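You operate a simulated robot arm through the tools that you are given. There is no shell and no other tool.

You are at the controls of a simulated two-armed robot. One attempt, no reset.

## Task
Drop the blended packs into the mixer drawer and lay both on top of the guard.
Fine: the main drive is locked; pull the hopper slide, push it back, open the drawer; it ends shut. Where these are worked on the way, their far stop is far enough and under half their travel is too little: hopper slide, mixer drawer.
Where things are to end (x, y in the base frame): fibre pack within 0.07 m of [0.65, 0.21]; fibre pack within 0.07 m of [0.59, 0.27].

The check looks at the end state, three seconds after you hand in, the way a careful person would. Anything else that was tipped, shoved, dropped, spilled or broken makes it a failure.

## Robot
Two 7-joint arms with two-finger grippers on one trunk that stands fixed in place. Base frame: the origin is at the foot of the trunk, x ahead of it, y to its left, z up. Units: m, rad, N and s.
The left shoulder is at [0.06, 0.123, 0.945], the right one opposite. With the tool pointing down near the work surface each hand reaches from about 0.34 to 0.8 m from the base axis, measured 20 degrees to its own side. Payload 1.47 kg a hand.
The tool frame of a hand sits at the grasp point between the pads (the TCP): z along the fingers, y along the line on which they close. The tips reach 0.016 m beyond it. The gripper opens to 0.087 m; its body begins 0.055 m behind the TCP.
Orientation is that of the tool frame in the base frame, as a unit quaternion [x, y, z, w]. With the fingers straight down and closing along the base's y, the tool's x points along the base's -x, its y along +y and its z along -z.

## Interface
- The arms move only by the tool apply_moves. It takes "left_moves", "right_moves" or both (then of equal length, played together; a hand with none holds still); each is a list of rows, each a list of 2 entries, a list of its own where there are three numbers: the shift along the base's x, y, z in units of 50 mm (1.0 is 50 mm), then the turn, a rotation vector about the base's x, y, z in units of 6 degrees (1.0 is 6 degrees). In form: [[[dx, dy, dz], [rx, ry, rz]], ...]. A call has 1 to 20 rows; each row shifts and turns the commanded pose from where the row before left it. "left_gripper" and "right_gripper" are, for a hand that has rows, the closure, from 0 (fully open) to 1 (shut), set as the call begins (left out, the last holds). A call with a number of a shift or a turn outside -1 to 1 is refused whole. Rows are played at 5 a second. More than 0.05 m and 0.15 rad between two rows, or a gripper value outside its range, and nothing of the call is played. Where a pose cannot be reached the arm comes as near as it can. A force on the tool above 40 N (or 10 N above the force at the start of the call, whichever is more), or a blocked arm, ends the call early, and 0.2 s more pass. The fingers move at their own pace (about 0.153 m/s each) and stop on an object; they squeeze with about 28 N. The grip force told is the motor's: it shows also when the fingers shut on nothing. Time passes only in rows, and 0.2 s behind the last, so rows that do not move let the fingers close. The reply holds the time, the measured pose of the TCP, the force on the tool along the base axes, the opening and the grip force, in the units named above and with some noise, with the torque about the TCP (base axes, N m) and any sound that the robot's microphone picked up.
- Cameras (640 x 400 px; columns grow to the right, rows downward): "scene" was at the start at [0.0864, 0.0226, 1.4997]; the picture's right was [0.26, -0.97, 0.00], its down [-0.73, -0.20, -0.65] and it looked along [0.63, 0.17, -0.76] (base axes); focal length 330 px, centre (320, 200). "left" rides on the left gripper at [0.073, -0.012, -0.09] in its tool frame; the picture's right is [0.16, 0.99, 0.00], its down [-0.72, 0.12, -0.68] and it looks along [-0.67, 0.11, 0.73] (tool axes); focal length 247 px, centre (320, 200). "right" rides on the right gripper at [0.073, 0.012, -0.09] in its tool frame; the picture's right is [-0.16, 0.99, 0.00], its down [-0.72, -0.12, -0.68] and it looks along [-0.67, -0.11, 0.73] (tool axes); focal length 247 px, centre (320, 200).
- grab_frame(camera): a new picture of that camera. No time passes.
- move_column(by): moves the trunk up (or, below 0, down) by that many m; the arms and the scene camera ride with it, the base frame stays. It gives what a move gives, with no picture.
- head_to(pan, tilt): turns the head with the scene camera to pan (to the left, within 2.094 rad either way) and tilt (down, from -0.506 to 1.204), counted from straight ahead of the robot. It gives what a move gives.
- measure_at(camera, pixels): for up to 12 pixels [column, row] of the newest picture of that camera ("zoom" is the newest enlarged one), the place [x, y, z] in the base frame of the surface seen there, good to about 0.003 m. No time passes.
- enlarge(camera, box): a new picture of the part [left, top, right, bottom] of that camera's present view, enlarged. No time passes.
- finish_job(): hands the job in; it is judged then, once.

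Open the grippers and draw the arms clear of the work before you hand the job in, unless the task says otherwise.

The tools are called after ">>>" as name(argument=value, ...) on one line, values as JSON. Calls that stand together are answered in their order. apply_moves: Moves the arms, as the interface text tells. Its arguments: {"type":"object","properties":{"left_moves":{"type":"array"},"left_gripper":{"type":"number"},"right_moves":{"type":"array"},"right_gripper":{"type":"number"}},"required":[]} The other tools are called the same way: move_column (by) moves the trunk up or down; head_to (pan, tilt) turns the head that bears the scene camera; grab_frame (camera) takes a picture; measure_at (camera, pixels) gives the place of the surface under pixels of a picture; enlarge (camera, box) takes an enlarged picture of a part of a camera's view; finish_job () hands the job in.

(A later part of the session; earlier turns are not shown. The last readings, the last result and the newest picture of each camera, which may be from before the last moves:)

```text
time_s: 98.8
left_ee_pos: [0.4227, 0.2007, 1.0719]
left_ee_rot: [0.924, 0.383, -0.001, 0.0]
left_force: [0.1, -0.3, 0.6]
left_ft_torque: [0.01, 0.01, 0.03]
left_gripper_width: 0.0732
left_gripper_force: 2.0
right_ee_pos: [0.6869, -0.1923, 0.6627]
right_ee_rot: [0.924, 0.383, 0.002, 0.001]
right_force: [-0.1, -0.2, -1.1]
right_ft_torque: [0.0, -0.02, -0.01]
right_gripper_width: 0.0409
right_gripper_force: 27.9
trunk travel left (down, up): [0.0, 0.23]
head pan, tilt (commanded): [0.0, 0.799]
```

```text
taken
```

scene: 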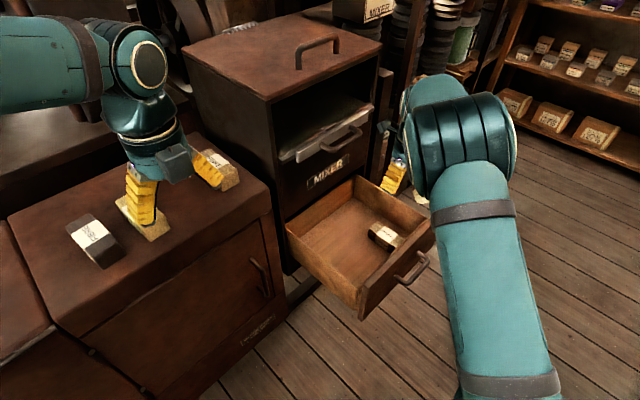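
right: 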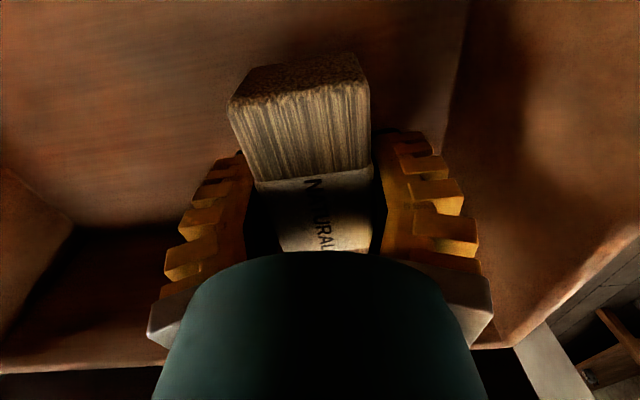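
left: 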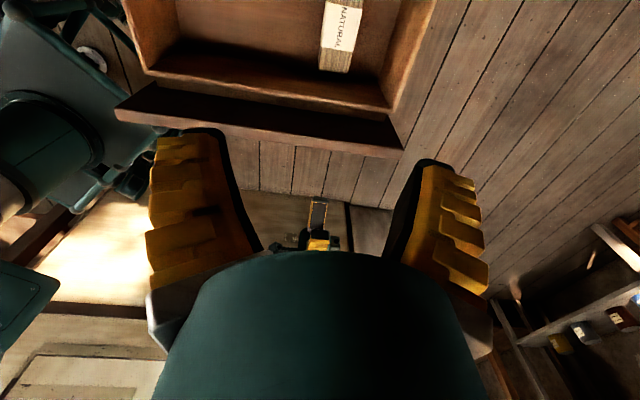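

The pack is lifted and held. Now the sideways move to s≈0.485 in ~14 mm rows.

>>> apply_moves(right_moves=[[[-0.1, 0.1, 0], [0, 0, 0]], [[-0.18, 0.18, 0], [0, 0, 0]], [[-0.2, 0.2, 0], [0, 0, 0]], [[-0.2, 0.2, 0], [0, 0, 0]], [[-0.2, 0.2, 0], [0, 0, 0]], [[-0.2, 0.2, 0], [0, 0, 0]], [[-0.2, 0.2, 0], [0, 0, 0]], [[-0.2, 0.2, 0], [0, 0, 0]], [[-0.2, 0.2, 0], [0, 0, 0]], [[-0.15, 0.15, 0], [0, 0, 0]], [[-0.08, 0.08, 0], [0, 0, 0]]])

>>> grab_frame(camera="right")

>>> grab_frame(camera="scene")

```text
time_s: 101.2
left_ee_pos: [0.4226, 0.1993, 1.0722]
left_ee_rot: [0.924, 0.383, -0.001, 0.0]
left_force: [-0.7, 0.5, -0.4]
left_ft_torque: [-0.02, 0.05, 0.01]
left_gripper_width: 0.0729
left_gripper_force: 2.2
right_ee_pos: [0.5909, -0.0954, 0.6622]
right_ee_rot: [0.924, 0.382, 0.003, 0.0]
right_force: [0.7, 0.3, -1.3]
right_ft_torque: [-0.04, 0.0, 0.0]
right_gripper_width: 0.0405
right_gripper_force: 27.9
trunk travel left (down, up): [0.0, 0.23]
head pan, tilt (commanded): [0.0, 0.799]
```

```text
taken
```

right: 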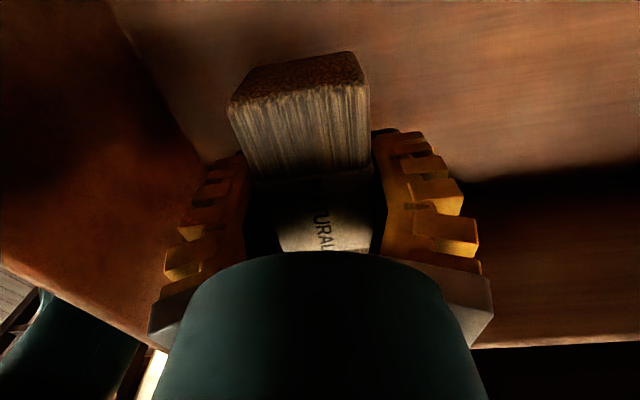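

```text
taken
```

scene: 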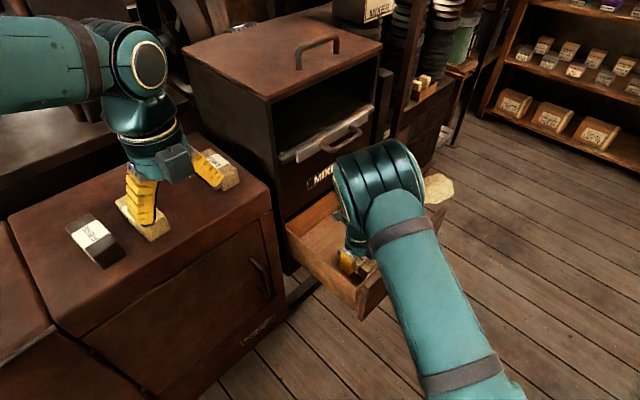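

At s≈0.485 with the pack still held. I lower it back to the drawer floor (z≈0.634) gently.

>>> apply_moves(right_moves=[[[0, 0, -0.14], [0, 0, 0]], [[0, 0, -0.14], [0, 0, 0]], [[0, 0, -0.12], [0, 0, 0]], [[0, 0, -0.1], [0, 0, 0]], [[0, 0, -0.06], [0, 0, 0]]])

>>> apply_moves(right_moves=[[[0, 0, 0], [0, 0, 0]], [[0, 0, 0], [0, 0, 0]], [[0, 0, 0], [0, 0, 0]]], right_gripper=0.25)

>>> grab_frame(camera="right")

```text
time_s: 102.4
left_ee_pos: [0.4224, 0.2005, 1.0714]
left_ee_rot: [0.924, 0.383, 0.0, 0.0]
left_force: [-1.1, 0.4, 0.1]
left_ft_torque: [0.03, 0.0, 0.03]
left_gripper_width: 0.0733
left_gripper_force: 2.4
right_ee_pos: [0.5908, -0.0968, 0.6347]
right_ee_rot: [0.924, 0.383, 0.002, 0.0]
right_force: [0.0, -0.4, -0.7]
right_ft_torque: [0.01, 0.0, -0.01]
right_gripper_width: 0.0407
right_gripper_force: 28.4
trunk travel left (down, up): [0.0, 0.23]
head pan, tilt (commanded): [0.0, 0.799]
```

```text
time_s: 103.2
left_ee_pos: [0.4215, 0.2, 1.0723]
left_ee_rot: [0.924, 0.383, 0.0, 0.0]
left_force: [-0.4, -0.9, 0.3]
left_ft_torque: [-0.03, 0.03, -0.01]
left_gripper_width: 0.0732
left_gripper_force: 2.4
right_ee_pos: [0.5898, -0.0968, 0.6343]
right_ee_rot: [0.924, 0.383, 0.002, 0.001]
right_force: [0.6, 0.5, 0.9]
right_ft_torque: [0.0, -0.03, 0.04]
right_gripper_width: 0.0692
right_gripper_force: 2.7
trunk travel left (down, up): [0.0, 0.23]
head pan, tilt (commanded): [0.0, 0.799]
```

```text
taken
```

right: 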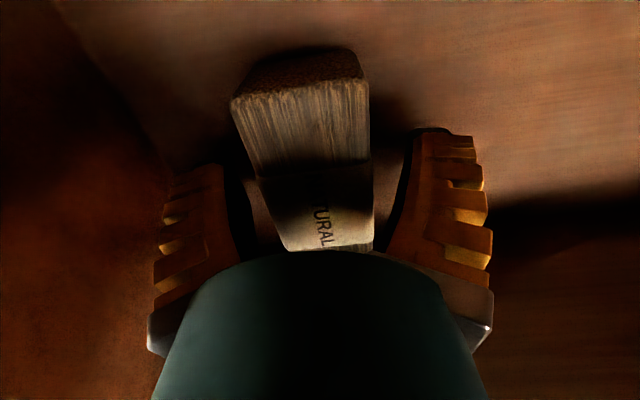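

Released and resting on the drawer floor. I raise the right hand straight up to ~0.80, then up and back away from the mixer, and off to the right.

>>> apply_moves(right_moves=[[[0, 0, 0.2], [0, 0, 0]], [[0, 0, 0.5], [0, 0, 0]], [[0, 0, 0.7], [0, 0, 0]], [[0, 0, 0.8], [0, 0, 0]], [[0, 0, 0.8], [0, 0, 0]], [[-0.2, -0.2, 0.7], [0, 0, 0]], [[-0.2, -0.2, 0.7], [0, 0, 0]], [[-0.3, -0.6, 0.4], [0, 0, 0]], [[-0.3, -0.8, 0], [0, 0, 0]], [[-0.3, -0.8, 0], [0, 0, 0]], [[-0.3, -0.8, 0], [0, 0, 0]], [[-0.3, -0.8, 0], [0, 0, 0]], [[-0.2, -0.9, 0], [0, 0, 0]], [[0, -0.9, 0], [0, 0, 0]]])

>>> grab_frame(camera="scene")

>>> enlarge(camera="scene", box=[270, 150, 450, 330])

```text
time_s: 106.2
left_ee_pos: [0.4224, 0.2002, 1.0719]
left_ee_rot: [0.924, 0.383, 0.0, 0.001]
left_force: [0.4, -0.2, 0.0]
left_ft_torque: [-0.01, -0.02, 0.03]
left_gripper_width: 0.0732
left_gripper_force: 2.3
right_ee_pos: [0.4835, -0.3986, 0.8732]
right_ee_rot: [0.924, 0.382, 0.001, 0.0]
right_force: [0.4, -0.1, 0.0]
right_ft_torque: [-0.04, 0.0, 0.0]
right_gripper_width: 0.0694
right_gripper_force: 2.9
trunk travel left (down, up): [0.0, 0.23]
head pan, tilt (commanded): [0.0, 0.799]
```

```text
taken
```

scene: 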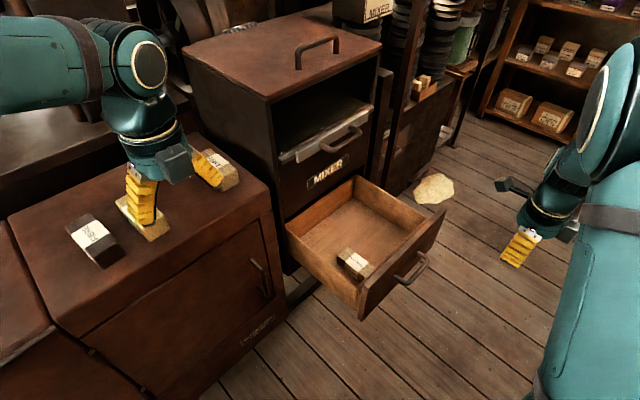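

```text
2.22 times, centred on (360, 240) of scene
```

zoom: 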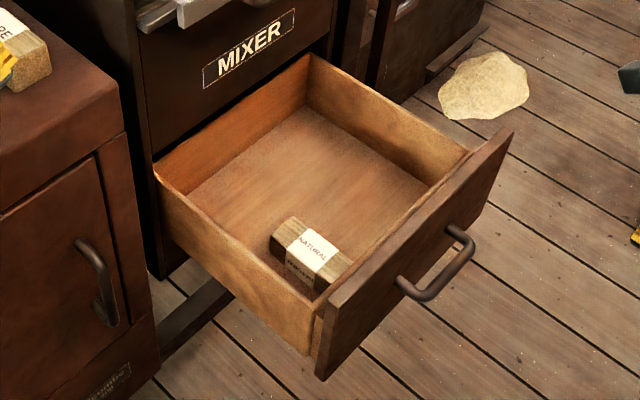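

The NATURAL pack now lies on the left side of the drawer at zoom (310,252). I measure its corners for the left hand.

>>> measure_at(camera="zoom", pixels=[[292, 218], [271, 240], [352, 262], [325, 288], [310, 248], [318, 252], [250, 200], [230, 245], [390, 265]])

```text
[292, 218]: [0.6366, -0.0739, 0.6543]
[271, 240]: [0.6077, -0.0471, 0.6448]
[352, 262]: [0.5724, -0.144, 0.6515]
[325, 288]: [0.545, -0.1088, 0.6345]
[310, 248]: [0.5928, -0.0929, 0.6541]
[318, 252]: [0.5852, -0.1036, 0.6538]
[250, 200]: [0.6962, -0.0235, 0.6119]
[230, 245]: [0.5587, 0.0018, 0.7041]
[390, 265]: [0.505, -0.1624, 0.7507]
```

Pack centre: d≈0.350, s≈0.484 → (0.590,−0.094). I bring the left hand around in front of the mixer (d≈0.323) to above it at the current height.

>>> apply_moves(left_moves=[[[-0.55, -0.55, 0], [0, 0, 0]], [[-0.55, -0.55, 0], [0, 0, 0]], [[-0.55, -0.55, 0], [0, 0, 0]], [[0.578, -0.578, 0], [0, 0, 0]], [[0.578, -0.578, 0], [0, 0, 0]], [[0.578, -0.578, 0], [0, 0, 0]], [[0.578, -0.578, 0], [0, 0, 0]], [[0.578, -0.578, 0], [0, 0, 0]], [[0.578, -0.578, 0], [0, 0, 0]], [[0.578, -0.578, 0], [0, 0, 0]], [[0.578, -0.578, 0], [0, 0, 0]]], left_gripper=0.2)

>>> grab_frame(camera="scene")

>>> grab_frame(camera="left")

```text
time_s: 108.6
left_ee_pos: [0.5718, -0.112, 1.0705]
left_ee_rot: [0.924, 0.383, -0.001, -0.001]
left_force: [-0.9, 0.6, -0.1]
left_ft_torque: [0.0, 0.02, 0.02]
left_gripper_width: 0.0729
left_gripper_force: 2.4
right_ee_pos: [0.4844, -0.3986, 0.8735]
right_ee_rot: [0.924, 0.382, 0.002, 0.0]
right_force: [0.3, -0.6, 0.5]
right_ft_torque: [0.01, 0.06, -0.01]
right_gripper_width: 0.0693
right_gripper_force: 2.6
trunk travel left (down, up): [0.0, 0.23]
head pan, tilt (commanded): [0.0, 0.799]
```

```text
taken
```

scene: 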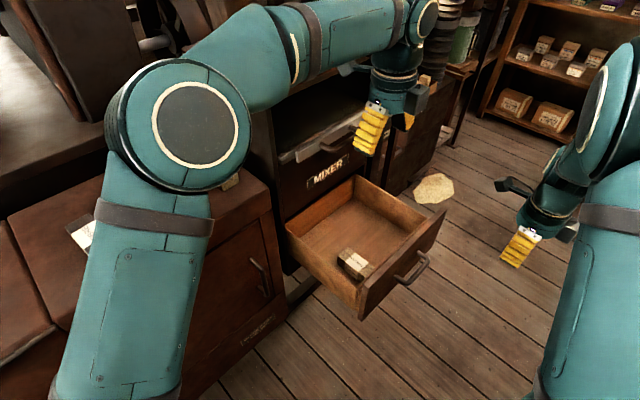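

```text
taken
```

left: 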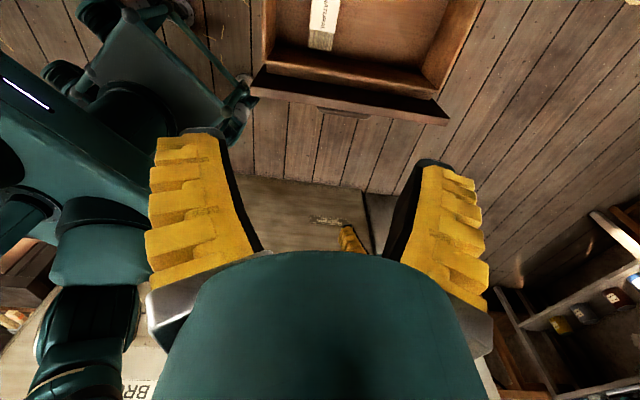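

Aligned at s≈0.4835 with nothing in the way. I lower to z≈0.80.

>>> apply_moves(left_moves=[[[0, 0, -0.9], [0, 0, 0]], [[0, 0, -0.9], [0, 0, 0]], [[0, 0, -0.9], [0, 0, 0]], [[0, 0, -0.9], [0, 0, 0]], [[0, 0, -0.9], [0, 0, 0]], [[0.2, 0.2, -0.8], [0, 0, 0]], [[0.15, 0.15, 0], [0, 0, 0]]])

>>> grab_frame(camera="left")

>>> measure_at(camera="left", pixels=[[320, 80], [325, 60], [300, 20], [345, 20], [300, 120], [335, 125]])

```text
time_s: 110.2
left_ee_pos: [0.5889, -0.0958, 0.8071]
left_ee_rot: [0.924, 0.382, 0.0, 0.0]
left_force: [-0.4, -0.6, 0.2]
left_ft_torque: [0.0, 0.0, 0.01]
left_gripper_width: 0.0732
left_gripper_force: 2.9
right_ee_pos: [0.4824, -0.3979, 0.875]
right_ee_rot: [0.924, 0.383, 0.002, -0.001]
right_force: [0.3, -0.4, 0.3]
right_ft_torque: [0.0, -0.02, -0.02]
right_gripper_width: 0.0695
right_gripper_force: 2.8
trunk travel left (down, up): [0.0, 0.23]
head pan, tilt (commanded): [0.0, 0.799]
```

```text
taken
```

left: 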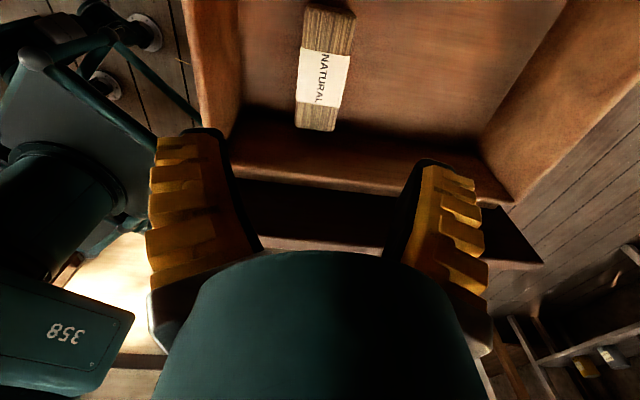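

```text
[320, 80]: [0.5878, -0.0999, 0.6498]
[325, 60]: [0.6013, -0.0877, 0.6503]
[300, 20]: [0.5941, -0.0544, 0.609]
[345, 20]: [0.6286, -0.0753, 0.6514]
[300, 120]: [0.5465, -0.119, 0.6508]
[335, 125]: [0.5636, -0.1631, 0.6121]
```

Pack and TCP line up (s≈0.485, d≈0.349). I lower to z≈0.633.

>>> apply_moves(left_moves=[[[0.03, 0.0, -0.7], [0, 0, 0]], [[0, 0, -0.8], [0, 0, 0]], [[0, 0, -0.8], [0, 0, 0]], [[0, 0, -0.6], [0, 0, 0]], [[0, 0, -0.4], [0, 0, 0]], [[0, 0, -0.18], [0, 0, 0]]])

>>> grab_frame(camera="left")

```text
time_s: 111.6
left_ee_pos: [0.5903, -0.0931, 0.6317]
left_ee_rot: [0.923, 0.384, 0.0, 0.0]
left_force: [0.0, -0.1, 1.2]
left_ft_torque: [-0.04, 0.01, 0.03]
left_gripper_width: 0.0731
left_gripper_force: 2.6
right_ee_pos: [0.4823, -0.3985, 0.8748]
right_ee_rot: [0.924, 0.382, 0.002, -0.001]
right_force: [0.0, 0.4, -0.6]
right_ft_torque: [0.02, 0.01, 0.0]
right_gripper_width: 0.0693
right_gripper_force: 3.2
trunk travel left (down, up): [0.0, 0.23]
head pan, tilt (commanded): [0.0, 0.799]
```

```text
taken
```

left: 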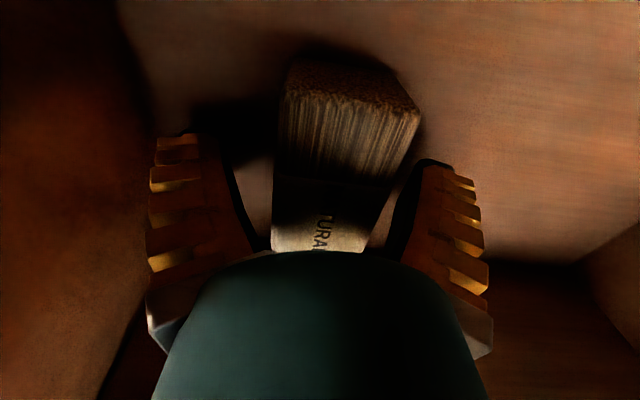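

The pack is between the left fingers. I close fully and wait.

>>> apply_moves(left_moves=[[[0, 0, 0], [0, 0, 0]], [[0, 0, 0], [0, 0, 0]], [[0, 0, 0], [0, 0, 0]], [[0, 0, 0], [0, 0, 0]], [[0, 0, 0], [0, 0, 0]], [[0, 0, 0], [0, 0, 0]]], left_gripper=1.0)

>>> apply_moves(left_moves=[[[0, 0, 0.04], [0, 0, 0]], [[0, 0, 0.06], [0, 0, 0]], [[0, 0, 0.08], [0, 0, 0]], [[0, 0, 0.08], [0, 0, 0]], [[0, 0, 0.08], [0, 0, 0]], [[0, 0, 0.08], [0, 0, 0]]])

>>> grab_frame(camera="left")

```text
time_s: 113.0
left_ee_pos: [0.5905, -0.0945, 0.6314]
left_ee_rot: [0.924, 0.382, 0.0, 0.0]
left_force: [0.1, -0.4, -0.4]
left_ft_torque: [-0.02, 0.02, -0.03]
left_gripper_width: 0.041
left_gripper_force: 28.0
right_ee_pos: [0.4822, -0.3987, 0.8731]
right_ee_rot: [0.924, 0.383, 0.002, -0.001]
right_force: [0.7, 0.0, -0.9]
right_ft_torque: [0.01, 0.0, 0.0]
right_gripper_width: 0.0693
right_gripper_force: 2.7
trunk travel left (down, up): [0.0, 0.23]
head pan, tilt (commanded): [0.0, 0.799]
```

```text
time_s: 114.4
left_ee_pos: [0.59, -0.0951, 0.6539]
left_ee_rot: [0.924, 0.383, -0.001, 0.0]
left_force: [0.6, -0.7, -1.2]
left_ft_torque: [-0.02, -0.02, 0.01]
left_gripper_width: 0.041
left_gripper_force: 28.0
right_ee_pos: [0.4832, -0.3985, 0.8734]
right_ee_rot: [0.924, 0.383, 0.002, 0.0]
right_force: [-0.1, -0.2, -0.4]
right_ft_torque: [0.02, 0.01, 0.01]
right_gripper_width: 0.0694
right_gripper_force: 3.0
trunk travel left (down, up): [0.0, 0.23]
head pan, tilt (commanded): [0.0, 0.799]
```

```text
taken
```

left: 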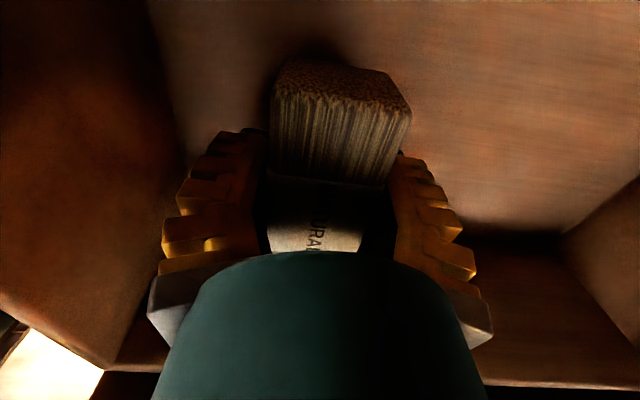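

Lifted securely (41.0 mm). I continue up in ≤14 mm rows, backing off ~28 mm from the mixer once above the drawer front.

>>> apply_moves(left_moves=[[[0, 0, 0.12], [0, 0, 0]], [[0, 0, 0.18], [0, 0, 0]], [[0, 0, 0.22], [0, 0, 0]], [[0, 0, 0.26], [0, 0, 0]], [[0, 0, 0.28], [0, 0, 0]], [[0, 0, 0.28], [0, 0, 0]], [[0, 0, 0.28], [0, 0, 0]], [[0, 0, 0.28], [0, 0, 0]], [[0, 0, 0.28], [0, 0, 0]], [[0, 0, 0.28], [0, 0, 0]], [[0, 0, 0.28], [0, 0, 0]], [[-0.08, -0.08, 0.28], [0, 0, 0]], [[-0.08, -0.08, 0.28], [0, 0, 0]], [[-0.08, -0.08, 0.28], [0, 0, 0]], [[-0.08, -0.08, 0.28], [0, 0, 0]], [[-0.08, -0.08, 0.28], [0, 0, 0]], [[0, 0, 0.28], [0, 0, 0]], [[0, 0, 0.28], [0, 0, 0]], [[0, 0, 0.28], [0, 0, 0]], [[0, 0, 0.28], [0, 0, 0]]])

>>> grab_frame(camera="left")

```text
time_s: 118.6
left_ee_pos: [0.5701, -0.115, 0.9172]
left_ee_rot: [0.924, 0.383, 0.0, -0.001]
left_force: [-0.2, 0.2, -0.7]
left_ft_torque: [-0.03, -0.02, 0.01]
left_gripper_width: 0.0409
left_gripper_force: 27.8
right_ee_pos: [0.4831, -0.3991, 0.8753]
right_ee_rot: [0.924, 0.383, 0.003, 0.0]
right_force: [0.5, -0.1, 1.2]
right_ft_torque: [-0.01, 0.02, -0.01]
right_gripper_width: 0.0692
right_gripper_force: 3.2
trunk travel left (down, up): [0.0, 0.23]
head pan, tilt (commanded): [0.0, 0.799]
```

```text
taken
```

left: 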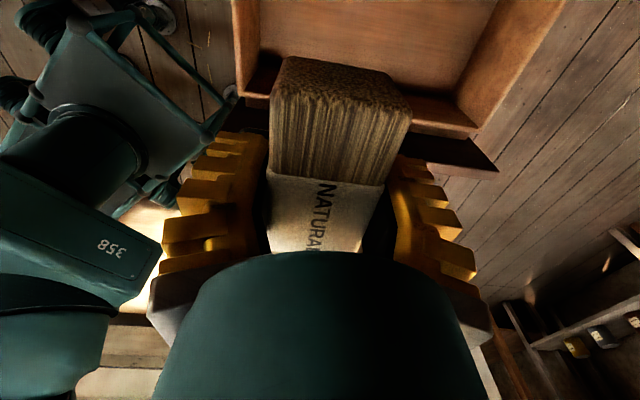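

Held steadily at z≈0.917. I raise to ≈1.067 and move left along the mixer front to s≈0.29.

>>> apply_moves(left_moves=[[[0, 0, 0.2], [0, 0, 0]], [[0, 0, 0.3], [0, 0, 0]], [[0, 0, 0.3], [0, 0, 0]], [[0, 0, 0.3], [0, 0, 0]], [[0, 0, 0.3], [0, 0, 0]], [[0, 0, 0.3], [0, 0, 0]], [[-0.12, 0.12, 0.3], [0, 0, 0]], [[-0.2, 0.2, 0.3], [0, 0, 0]], [[-0.25, 0.25, 0.3], [0, 0, 0]], [[-0.25, 0.25, 0.3], [0, 0, 0]], [[-0.25, 0.25, 0.1], [0, 0, 0]], [[-0.25, 0.25, 0], [0, 0, 0]], [[-0.25, 0.25, 0], [0, 0, 0]], [[-0.25, 0.25, 0], [0, 0, 0]], [[-0.25, 0.25, 0], [0, 0, 0]], [[-0.25, 0.25, 0], [0, 0, 0]], [[-0.25, 0.25, 0], [0, 0, 0]], [[-0.2, 0.2, 0], [0, 0, 0]]])

>>> head_to(pan=0.264, tilt=0.8)

>>> grab_frame(camera="scene")

```text
time_s: 122.4
left_ee_pos: [0.4308, 0.0207, 1.0685]
left_ee_rot: [0.924, 0.383, 0.0, -0.001]
left_force: [0.2, 0.0, -1.0]
left_ft_torque: [0.0, 0.0, 0.0]
left_gripper_width: 0.0405
left_gripper_force: 28.5
right_ee_pos: [0.4831, -0.3979, 0.8743]
right_ee_rot: [0.924, 0.383, 0.002, 0.0]
right_force: [0.1, 0.0, 0.4]
right_ft_torque: [0.02, -0.02, 0.01]
right_gripper_width: 0.0693
right_gripper_force: 2.9
trunk travel left (down, up): [0.0, 0.23]
head pan, tilt (commanded): [0.0, 0.799]
```

```text
time_s: 123.2
left_ee_pos: [0.4303, 0.0216, 1.0668]
left_ee_rot: [0.924, 0.383, 0.001, 0.0]
left_force: [-0.5, -0.7, -1.4]
left_ft_torque: [-0.03, -0.01, -0.01]
left_gripper_width: 0.041
left_gripper_force: 28.1
right_ee_pos: [0.482, -0.3981, 0.8738]
right_ee_rot: [0.924, 0.383, 0.003, 0.0]
right_force: [-0.3, 0.1, 0.7]
right_ft_torque: [0.03, 0.0, 0.0]
right_gripper_width: 0.0692
right_gripper_force: 2.5
trunk travel left (down, up): [0.0, 0.23]
head pan, tilt (commanded): [0.264, 0.799]
```

```text
taken
```

scene: 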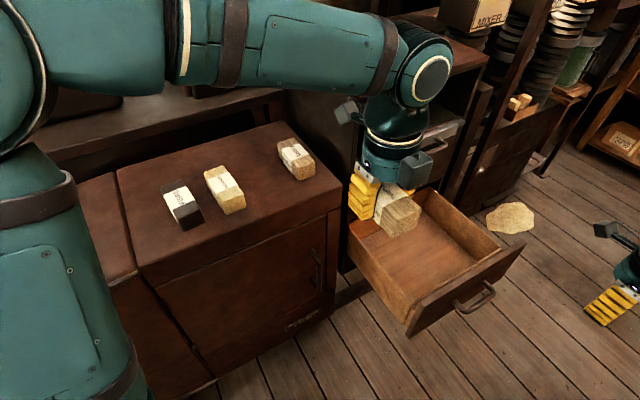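

The pack is clear in front of the guard at s≈0.29. I carry it diagonally over the guard to (0.571,0.2885), between the placed pack and the original NATURAL pack, at the same height.

>>> apply_moves(left_moves=[[[0.08, 0.15, 0], [0, 0, 0]], [[0.14, 0.26, 0], [0, 0, 0]], [[0.15, 0.29, 0], [0, 0, 0]], [[0.15, 0.29, 0], [0, 0, 0]], [[0.15, 0.29, 0], [0, 0, 0]], [[0.15, 0.29, 0], [0, 0, 0]], [[0.15, 0.29, 0], [0, 0, 0]], [[0.15, 0.29, 0], [0, 0, 0]], [[0.15, 0.29, 0], [0, 0, 0]], [[0.15, 0.29, 0], [0, 0, 0]], [[0.15, 0.29, 0], [0, 0, 0]], [[0.15, 0.29, 0], [0, 0, 0]], [[0.15, 0.29, 0], [0, 0, 0]], [[0.15, 0.29, 0], [0, 0, 0]], [[0.15, 0.29, 0], [0, 0, 0]], [[0.15, 0.29, 0], [0, 0, 0]], [[0.15, 0.29, 0], [0, 0, 0]], [[0.15, 0.28, 0], [0, 0, 0]], [[0.14, 0.24, 0], [0, 0, 0]], [[0.05, 0.07, 0], [0, 0, 0]]])

>>> grab_frame(camera="left")

>>> grab_frame(camera="scene")

```text
time_s: 127.4
left_ee_pos: [0.5722, 0.2918, 1.0658]
left_ee_rot: [0.924, 0.383, 0.001, 0.0]
left_force: [-0.7, 1.0, -1.9]
left_ft_torque: [-0.01, 0.0, -0.01]
left_gripper_width: 0.0406
left_gripper_force: 28.0
right_ee_pos: [0.4835, -0.3983, 0.8751]
right_ee_rot: [0.924, 0.383, 0.001, 0.0]
right_force: [0.0, 0.5, 0.0]
right_ft_torque: [0.0, -0.01, -0.03]
right_gripper_width: 0.0697
right_gripper_force: 2.4
trunk travel left (down, up): [0.0, 0.23]
head pan, tilt (commanded): [0.264, 0.799]
```

```text
taken
```

left: 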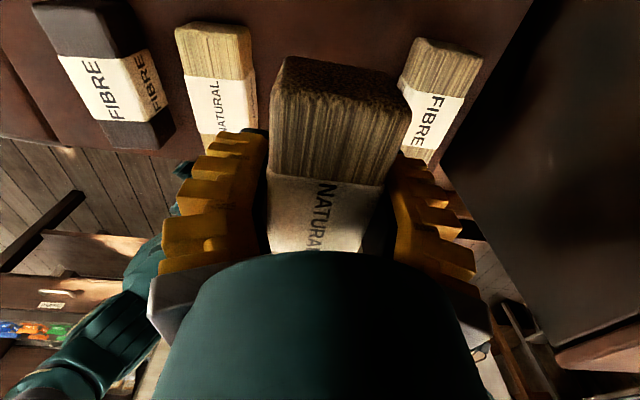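

```text
taken
```

scene: 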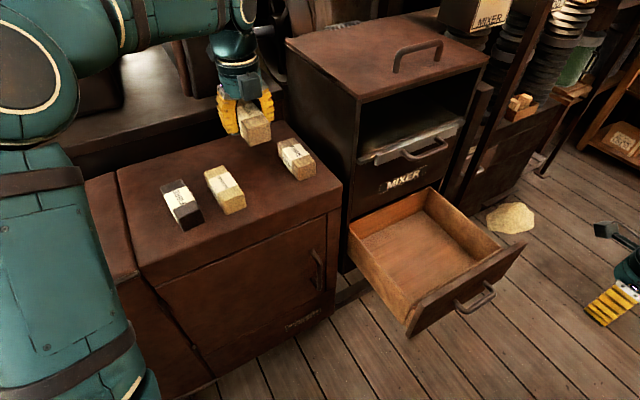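

Centre is at s≈0.198. I measure the neighbours' nearest edges from the left camera to confirm finger room before lowering.

>>> measure_at(camera="left", pixels=[[246, 35], [252, 80], [254, 120], [418, 42], [408, 80], [402, 140], [182, 32], [468, 55]])

```text
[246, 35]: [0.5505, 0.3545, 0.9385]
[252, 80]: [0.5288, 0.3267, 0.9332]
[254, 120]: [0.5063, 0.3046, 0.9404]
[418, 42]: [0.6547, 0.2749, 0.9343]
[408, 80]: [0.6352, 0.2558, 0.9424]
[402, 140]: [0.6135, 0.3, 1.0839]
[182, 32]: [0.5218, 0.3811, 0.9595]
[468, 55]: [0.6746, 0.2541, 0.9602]
```

Gaps to each neighbour are even if I shift 7 mm toward the placed pack (s≈0.2055). I do that and lower to TCP z≈0.949.

>>> apply_moves(left_moves=[[[0.1, -0.1, -0.1], [0, 0, 0]], [[0, 0, -0.2], [0, 0, 0]], [[0, 0, -0.25], [0, 0, 0]], [[0, 0, -0.25], [0, 0, 0]], [[0, 0, -0.25], [0, 0, 0]], [[0, 0, -0.25], [0, 0, 0]], [[0, 0, -0.25], [0, 0, 0]], [[0, 0, -0.25], [0, 0, 0]], [[0, 0, -0.25], [0, 0, 0]], [[0, 0, -0.2], [0, 0, 0]], [[0, 0, -0.1], [0, 0, 0]]])

>>> grab_frame(camera="left")

>>> enlarge(camera="scene", box=[150, 60, 350, 230])

```text
time_s: 129.8
left_ee_pos: [0.577, 0.2849, 0.9489]
left_ee_rot: [0.924, 0.383, 0.0, 0.0]
left_force: [0.9, -0.4, -0.4]
left_ft_torque: [0.02, 0.0, -0.03]
left_gripper_width: 0.0406
left_gripper_force: 27.7
right_ee_pos: [0.4836, -0.3987, 0.8752]
right_ee_rot: [0.924, 0.383, 0.002, 0.0]
right_force: [0.9, -0.5, 0.8]
right_ft_torque: [-0.02, 0.0, 0.05]
right_gripper_width: 0.0693
right_gripper_force: 3.0
trunk travel left (down, up): [0.0, 0.23]
head pan, tilt (commanded): [0.264, 0.799]
```

```text
taken
```

left: 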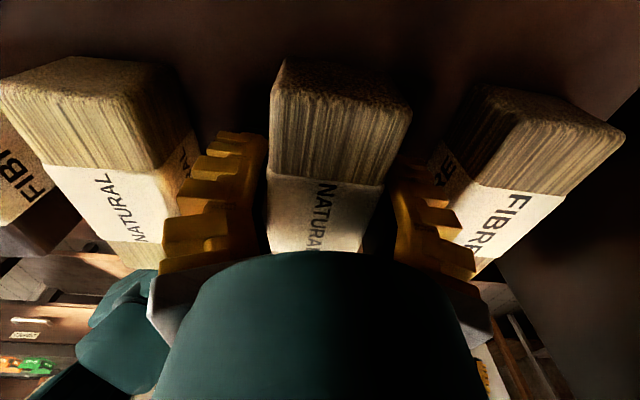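

```text
2.35 times, centred on (250, 145) of scene
```

zoom: 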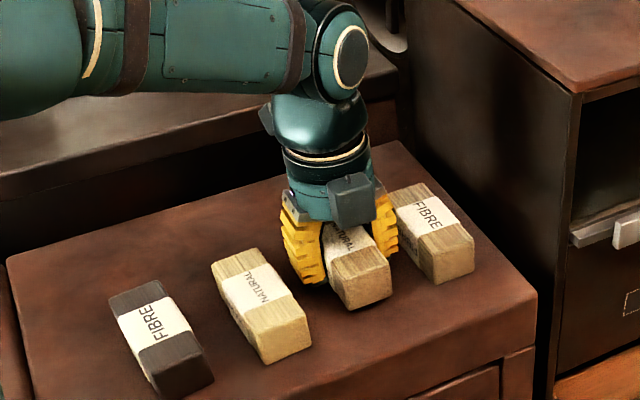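

The pack is 8 mm above the guard with clear gaps on both sides. I lower in small rows to contact.

>>> apply_moves(left_moves=[[[0, 0, -0.06], [0, 0, 0]], [[0, 0, -0.05], [0, 0, 0]], [[0, 0, -0.04], [0, 0, 0]]])

>>> apply_moves(left_moves=[[[0, 0, -0.025], [0, 0, 0]]])

```text
time_s: 130.6
left_ee_pos: [0.5769, 0.2853, 0.9417]
left_ee_rot: [0.923, 0.384, -0.001, -0.001]
left_force: [0.7, -0.2, -0.8]
left_ft_torque: [0.03, -0.01, 0.03]
left_gripper_width: 0.0406
left_gripper_force: 27.9
right_ee_pos: [0.4842, -0.3982, 0.8733]
right_ee_rot: [0.924, 0.383, 0.002, 0.0]
right_force: [0.3, 0.4, 0.5]
right_ft_torque: [0.0, 0.05, -0.02]
right_gripper_width: 0.0692
right_gripper_force: 3.0
trunk travel left (down, up): [0.0, 0.23]
head pan, tilt (commanded): [0.264, 0.799]
```

```text
time_s: 131.0
left_ee_pos: [0.5784, 0.2856, 0.941]
left_ee_rot: [0.924, 0.383, 0.0, 0.0]
left_force: [-0.1, -0.5, -0.9]
left_ft_torque: [0.02, -0.02, -0.03]
left_gripper_width: 0.0408
left_gripper_force: 27.5
right_ee_pos: [0.4837, -0.3982, 0.8744]
right_ee_rot: [0.924, 0.383, 0.002, 0.001]
right_force: [-0.7, 0.2, -0.3]
right_ft_torque: [0.01, -0.02, -0.02]
right_gripper_width: 0.0693
right_gripper_force: 2.9
trunk travel left (down, up): [0.0, 0.23]
head pan, tilt (commanded): [0.264, 0.799]
```

No contact yet at z≈0.941; two more 1 mm steps.

>>> apply_moves(left_moves=[[[0, 0, -0.02], [0, 0, 0]]])

>>> apply_moves(left_moves=[[[0, 0, -0.02], [0, 0, 0]]])

```text
time_s: 131.4
left_ee_pos: [0.577, 0.2863, 0.9396]
left_ee_rot: [0.923, 0.384, 0.002, 0.0]
left_force: [0.7, -0.1, 4.5]
left_ft_torque: [-0.15, 0.31, 0.0]
left_gripper_width: 0.0406
left_gripper_force: 27.6
right_ee_pos: [0.4811, -0.3987, 0.8741]
right_ee_rot: [0.924, 0.383, 0.002, 0.001]
right_force: [-1.2, 0.2, 1.0]
right_ft_torque: [0.0, -0.02, 0.0]
right_gripper_width: 0.0692
right_gripper_force: 2.8
trunk travel left (down, up): [0.0, 0.23]
head pan, tilt (commanded): [0.264, 0.799]
```

```text
time_s: 131.8
left_ee_pos: [0.5777, 0.2858, 0.941]
left_ee_rot: [0.924, 0.383, 0.001, 0.0]
left_force: [0.6, -0.1, 14.7]
left_ft_torque: [-0.25, 0.45, 0.02]
left_gripper_width: 0.041
left_gripper_force: 28.2
right_ee_pos: [0.4823, -0.3991, 0.8743]
right_ee_rot: [0.924, 0.383, 0.002, 0.001]
right_force: [1.0, 1.0, 0.5]
right_ft_torque: [-0.01, 0.02, 0.01]
right_gripper_width: 0.069
right_gripper_force: 2.1
trunk travel left (down, up): [0.0, 0.23]
head pan, tilt (commanded): [0.264, 0.799]
```

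Contact (4.5 then 14.7 N). I relieve 1.5 mm and open the fingers only slightly (~52 mm) so they don't touch the neighbouring packs.

>>> apply_moves(left_moves=[[[0, 0, 0.03], [0, 0, 0]]])

>>> apply_moves(left_moves=[[[0, 0, 0], [0, 0, 0]], [[0, 0, 0], [0, 0, 0]], [[0, 0, 0], [0, 0, 0]]], left_gripper=0.46)

>>> grab_frame(camera="left")

```text
time_s: 132.2
left_ee_pos: [0.5773, 0.2853, 0.9404]
left_ee_rot: [0.924, 0.382, 0.0, 0.0]
left_force: [-0.9, -0.1, 8.0]
left_ft_torque: [0.29, -0.24, 0.05]
left_gripper_width: 0.0412
left_gripper_force: 28.2
right_ee_pos: [0.4819, -0.3992, 0.8743]
right_ee_rot: [0.924, 0.383, 0.002, 0.0]
right_force: [0.2, 0.8, 0.2]
right_ft_torque: [0.0, 0.01, -0.02]
right_gripper_width: 0.0692
right_gripper_force: 3.1
trunk travel left (down, up): [0.0, 0.23]
head pan, tilt (commanded): [0.264, 0.799]
```

```text
time_s: 133.0
left_ee_pos: [0.577, 0.2867, 0.9408]
left_ee_rot: [0.924, 0.382, 0.0, 0.0]
left_force: [0.0, -0.3, -1.0]
left_ft_torque: [0.03, 0.0, 0.0]
left_gripper_width: 0.0522
left_gripper_force: 3.9
right_ee_pos: [0.4823, -0.3992, 0.8761]
right_ee_rot: [0.924, 0.383, 0.002, 0.0]
right_force: [0.0, -0.9, 0.9]
right_ft_torque: [0.0, -0.02, 0.0]
right_gripper_width: 0.0693
right_gripper_force: 2.5
trunk travel left (down, up): [0.0, 0.23]
head pan, tilt (commanded): [0.264, 0.799]
```

```text
taken
```

left: 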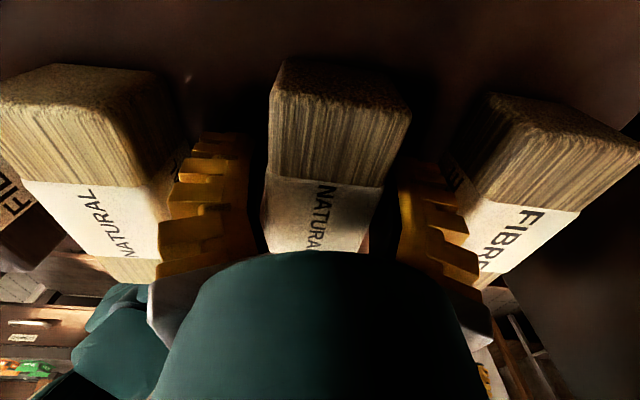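

Released at 52 mm with no side force. I raise the hand straight up.

>>> apply_moves(left_moves=[[[0, 0, 0.15], [0, 0, 0]], [[0, 0, 0.3], [0, 0, 0]], [[0, 0, 0.5], [0, 0, 0]], [[0, 0, 0.6], [0, 0, 0]], [[0, 0, 0.7], [0, 0, 0]], [[0, 0, 0.7], [0, 0, 0]]])

>>> enlarge(camera="scene", box=[150, 60, 350, 230])

>>> grab_frame(camera="left")

```text
time_s: 134.4
left_ee_pos: [0.5767, 0.2855, 1.0865]
left_ee_rot: [0.924, 0.383, 0.0, 0.0]
left_force: [0.6, -0.3, -0.7]
left_ft_torque: [-0.01, 0.0, -0.01]
left_gripper_width: 0.0526
left_gripper_force: 3.9
right_ee_pos: [0.4829, -0.3984, 0.8747]
right_ee_rot: [0.924, 0.383, 0.001, 0.0]
right_force: [-0.2, 0.3, 0.1]
right_ft_torque: [-0.02, 0.01, -0.01]
right_gripper_width: 0.0695
right_gripper_force: 3.3
trunk travel left (down, up): [0.0, 0.23]
head pan, tilt (commanded): [0.264, 0.799]
```

```text
2.35 times, centred on (250, 145) of scene
```

zoom: 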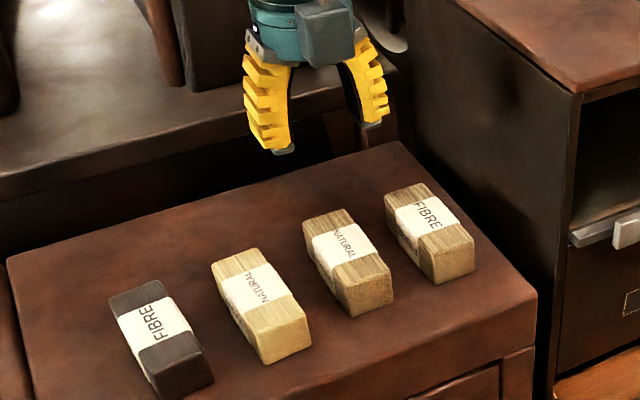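

```text
taken
```

left: 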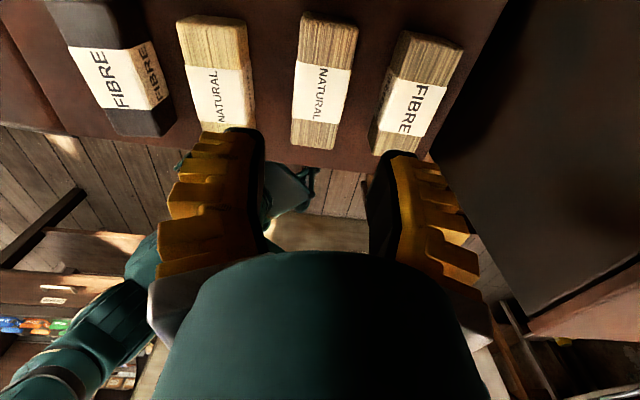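

All four packs stand apart and flat. I measure the two placed packs against their targets.

>>> measure_at(camera="zoom", pixels=[[345, 243], [304, 222], [348, 211], [350, 290], [392, 270], [428, 212], [385, 196], [422, 184], [432, 254], [472, 240]])

```text
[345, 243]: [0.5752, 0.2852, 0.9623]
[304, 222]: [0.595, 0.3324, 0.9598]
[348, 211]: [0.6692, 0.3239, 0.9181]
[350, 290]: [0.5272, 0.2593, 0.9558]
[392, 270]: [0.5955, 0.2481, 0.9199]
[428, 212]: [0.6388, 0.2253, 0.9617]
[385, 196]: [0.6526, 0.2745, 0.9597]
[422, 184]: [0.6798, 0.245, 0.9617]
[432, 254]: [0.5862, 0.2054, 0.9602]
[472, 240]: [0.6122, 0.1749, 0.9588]
```

Both placed packs are good: (0.633,0.225) and (0.574,0.284), each ~0.02 m from target. I draw the left hand up and back to its parking place, then reorient the right hand to close the drawer.

>>> apply_moves(left_moves=[[[0, 0, 0.7], [0, 0, 0]], [[0, 0, 0.7], [0, 0, 0]], [[-0.6, -0.26, 0.2], [0, 0, 0]], [[-0.6, -0.26, 0], [0, 0, 0]], [[-0.6, -0.26, 0], [0, 0, 0]], [[-0.6, -0.26, 0], [0, 0, 0]], [[-0.6, -0.26, 0], [0, 0, 0]]])

>>> apply_moves(right_moves=[[[0, 0, 0], [0, 0, 1]], [[0, 0, 0], [0, 0, 1]], [[0, 0, 0], [0, 0, 1]], [[0, 0, 0], [0, 0, 1]], [[0, 0, 0], [0, 0, 1]], [[0, 0, 0], [0, 0, 1]], [[0, 0, 0], [0, 0, 1]], [[0, 0, 0], [0, 0, 1]], [[0, 0, 0], [0, 0, 1]], [[0, 0, 0], [0, 0, 1]], [[0, 0, 0], [0, 0, 1]], [[0, 0, 0], [0, 0, 1]], [[0, 0, 0], [0, 0, 1]], [[0, 0, 0], [0, 0, 1]], [[0, 0, 0], [0, 0, 1]]], right_gripper=1.0)

```text
time_s: 136.0
left_ee_pos: [0.4276, 0.2203, 1.1656]
left_ee_rot: [0.924, 0.383, 0.0, 0.0]
left_force: [0.5, -0.9, 0.3]
left_ft_torque: [-0.02, -0.03, 0.01]
left_gripper_width: 0.0524
left_gripper_force: 3.9
right_ee_pos: [0.4835, -0.399, 0.8748]
right_ee_rot: [0.924, 0.382, 0.002, 0.0]
right_force: [-0.6, -0.1, -0.1]
right_ft_torque: [-0.02, 0.0, -0.07]
right_gripper_width: 0.0693
right_gripper_force: 2.6
trunk travel left (down, up): [0.0, 0.23]
head pan, tilt (commanded): [0.264, 0.799]
```

```text
time_s: 139.2
left_ee_pos: [0.4276, 0.22, 1.1662]
left_ee_rot: [0.923, 0.384, 0.0, 0.0]
left_force: [-0.9, -0.6, 0.9]
left_ft_torque: [0.02, 0.0, 0.02]
left_gripper_width: 0.0524
left_gripper_force: 3.7
right_ee_pos: [0.4858, -0.3974, 0.8752]
right_ee_rot: [0.381, 0.925, 0.001, -0.001]
right_force: [-0.7, 0.2, 0.2]
right_ft_torque: [0.06, -0.03, -0.02]
right_gripper_width: 0.0
right_gripper_force: 28.2
trunk travel left (down, up): [0.0, 0.23]
head pan, tilt (commanded): [0.264, 0.799]
```

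The right hand is closed and yawed back. Now I pitch it to horizontal (fingers along (0.71,0.71)) while lowering to z≈0.737, well in front of the drawer.

>>> apply_moves(right_moves=[[[0, 0, -0.25], [0.9642, -0.9642, 0]], [[0, 0, -0.25], [0.9642, -0.9642, 0]], [[0, 0, -0.25], [0.9642, -0.9642, 0]], [[0, 0, -0.25], [0.9642, -0.9642, 0]], [[0, 0, -0.25], [0.9642, -0.9642, 0]], [[0, 0, -0.25], [0.9642, -0.9642, 0]], [[0, 0, -0.25], [0.9642, -0.9642, 0]], [[0, 0, -0.25], [0.9642, -0.9642, 0]], [[0, 0, -0.25], [0.9642, -0.9642, 0]], [[0, 0, -0.25], [0.9642, -0.9642, 0]], [[0, 0, -0.26], [0.9642, -0.9642, 0]]])

>>> head_to(pan=0.0, tilt=0.85)

>>> grab_frame(camera="scene")

>>> grab_frame(camera="right")

```text
time_s: 141.6
left_ee_pos: [0.4269, 0.2212, 1.1663]
left_ee_rot: [0.924, 0.382, 0.0, 0.0]
left_force: [0.6, 0.2, -0.2]
left_ft_torque: [-0.01, 0.02, 0.03]
left_gripper_width: 0.0522
left_gripper_force: 3.9
right_ee_pos: [0.4857, -0.3971, 0.7357]
right_ee_rot: [0.269, 0.651, 0.656, 0.27]
right_force: [-0.4, 0.6, -0.5]
right_ft_torque: [-0.03, 0.04, 0.0]
right_gripper_width: 0.0
right_gripper_force: 27.9
trunk travel left (down, up): [0.0, 0.23]
head pan, tilt (commanded): [0.264, 0.799]
```

```text
time_s: 142.4
left_ee_pos: [0.4281, 0.2206, 1.1659]
left_ee_rot: [0.924, 0.383, 0.001, 0.0]
left_force: [-0.6, -0.1, 0.4]
left_ft_torque: [-0.01, 0.02, 0.01]
left_gripper_width: 0.052
left_gripper_force: 3.7
right_ee_pos: [0.4852, -0.3982, 0.7361]
right_ee_rot: [0.269, 0.652, 0.655, 0.271]
right_force: [-0.1, -0.8, 0.7]
right_ft_torque: [0.02, 0.0, 0.0]
right_gripper_width: 0.0002
right_gripper_force: 27.8
trunk travel left (down, up): [0.0, 0.23]
head pan, tilt (commanded): [0.0, 0.85]
```

```text
taken
```

scene: 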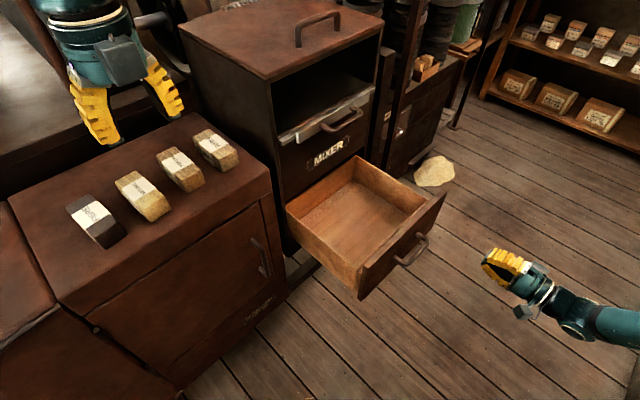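

```text
taken
```

right: 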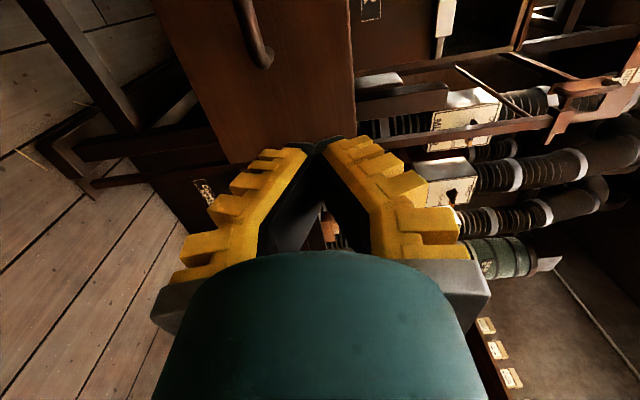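

The drawer is empty, packs are all on the guard. I bring the closed right fingertips in front of the drawer face at z≈0.747, above the handle (bar top z≈0.70) and below the panel's top edge (0.771).

>>> apply_moves(right_moves=[[[0.2, 0.75, 0.06], [0, 0, 0]], [[0.2, 0.75, 0.06], [0, 0, 0]], [[0.2, 0.75, 0.06], [0, 0, 0]], [[0.2, 0.75, 0.06], [0, 0, 0]]])

>>> grab_frame(camera="right")

>>> enlarge(camera="scene", box=[270, 150, 470, 320])

```text
time_s: 143.4
left_ee_pos: [0.4281, 0.2218, 1.1662]
left_ee_rot: [0.924, 0.383, 0.001, 0.0]
left_force: [0.7, -0.2, 0.1]
left_ft_torque: [0.0, -0.03, 0.0]
left_gripper_width: 0.0524
left_gripper_force: 3.5
right_ee_pos: [0.5254, -0.2487, 0.746]
right_ee_rot: [0.269, 0.652, 0.655, 0.27]
right_force: [0.6, 1.0, -0.6]
right_ft_torque: [0.01, -0.01, -0.01]
right_gripper_width: 0.0
right_gripper_force: 28.4
trunk travel left (down, up): [0.0, 0.23]
head pan, tilt (commanded): [0.0, 0.85]
```

```text
taken
```

right: 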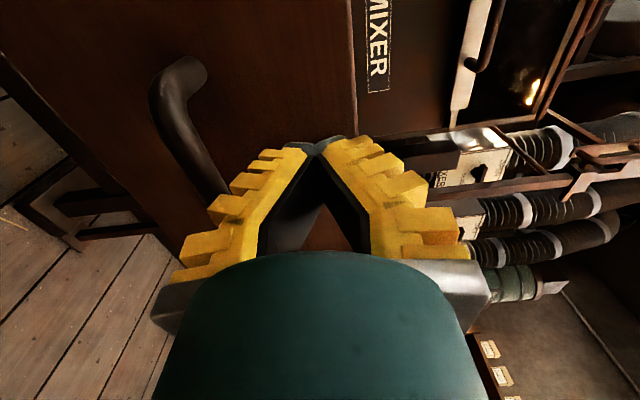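

```text
2.35 times, centred on (370, 235) of scene
```

zoom: 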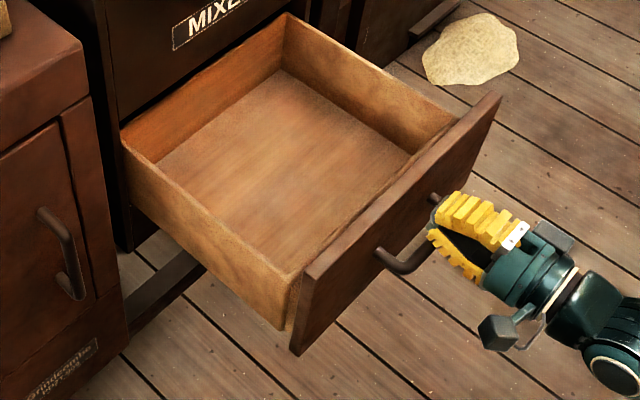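

Tips are ~40 mm from the face and the fingers clear the handle bar just below them. I raise 5 mm more and advance to first contact, then start pushing gently.

>>> apply_moves(right_moves=[[[0, 0, 0.1], [0, 0, 0]], [[0.18, 0.18, 0], [0, 0, 0]], [[0.18, 0.18, 0], [0, 0, 0]], [[0.15, 0.15, 0], [0, 0, 0]], [[0.1, 0.1, 0], [0, 0, 0]], [[0.1, 0.1, 0], [0, 0, 0]]])

>>> grab_frame(camera="right")

>>> enlarge(camera="scene", box=[270, 150, 470, 320])

```text
time_s: 144.8
left_ee_pos: [0.4265, 0.2207, 1.1667]
left_ee_rot: [0.924, 0.383, 0.0, 0.001]
left_force: [0.3, 0.4, 0.2]
left_ft_torque: [-0.02, 0.04, -0.01]
left_gripper_width: 0.0524
left_gripper_force: 3.7
right_ee_pos: [0.5619, -0.2118, 0.7549]
right_ee_rot: [0.269, 0.653, 0.655, 0.271]
right_force: [0.2, 0.7, 0.2]
right_ft_torque: [0.01, 0.0, 0.0]
right_gripper_width: 0.0001
right_gripper_force: 27.8
trunk travel left (down, up): [0.0, 0.23]
head pan, tilt (commanded): [0.0, 0.85]
```

```text
taken
```

right: 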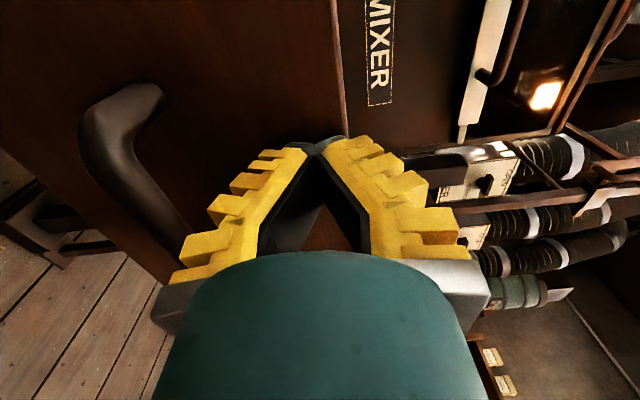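

```text
2.35 times, centred on (370, 235) of scene
```

zoom: 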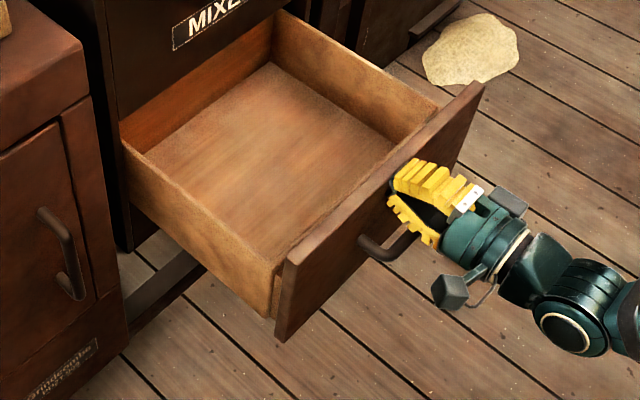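

The drawer has begun moving in with tiny force. I trim 3 mm down and keep pushing in ~13 mm rows.

>>> apply_moves(right_moves=[[[0.12, 0.12, -0.06], [0, 0, 0]], [[0.18, 0.18, 0], [0, 0, 0]], [[0.18, 0.18, 0], [0, 0, 0]], [[0.18, 0.18, 0], [0, 0, 0]], [[0.18, 0.18, 0], [0, 0, 0]], [[0.18, 0.18, 0], [0, 0, 0]], [[0.18, 0.18, 0], [0, 0, 0]], [[0.18, 0.18, 0], [0, 0, 0]], [[0.18, 0.18, 0], [0, 0, 0]], [[0.18, 0.18, 0], [0, 0, 0]], [[0.18, 0.18, 0], [0, 0, 0]], [[0.18, 0.18, 0], [0, 0, 0]], [[0.18, 0.18, 0], [0, 0, 0]], [[0.18, 0.18, 0], [0, 0, 0]]])

>>> grab_frame(camera="scene")

```text
time_s: 147.8
left_ee_pos: [0.4262, 0.2209, 1.1668]
left_ee_rot: [0.924, 0.382, 0.0, 0.0]
left_force: [-0.6, 0.9, -0.7]
left_ft_torque: [-0.01, -0.03, -0.01]
left_gripper_width: 0.0524
left_gripper_force: 4.0
right_ee_pos: [0.6849, -0.0871, 0.75]
right_ee_rot: [0.27, 0.652, 0.655, 0.27]
right_force: [0.1, -0.9, 0.7]
right_ft_torque: [-0.01, 0.01, -0.02]
right_gripper_width: 0.0
right_gripper_force: 28.0
trunk travel left (down, up): [0.0, 0.23]
head pan, tilt (commanded): [0.0, 0.85]
```

```text
taken
```

scene: 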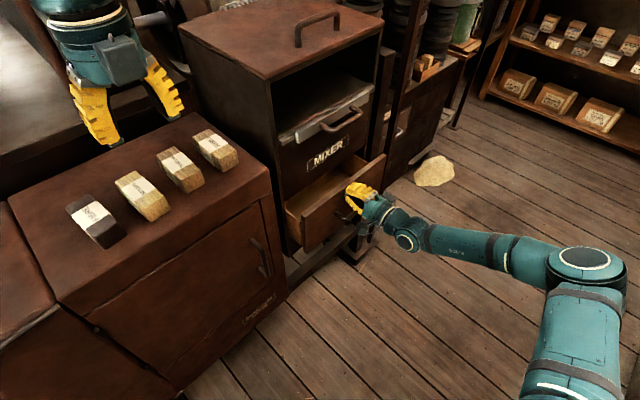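

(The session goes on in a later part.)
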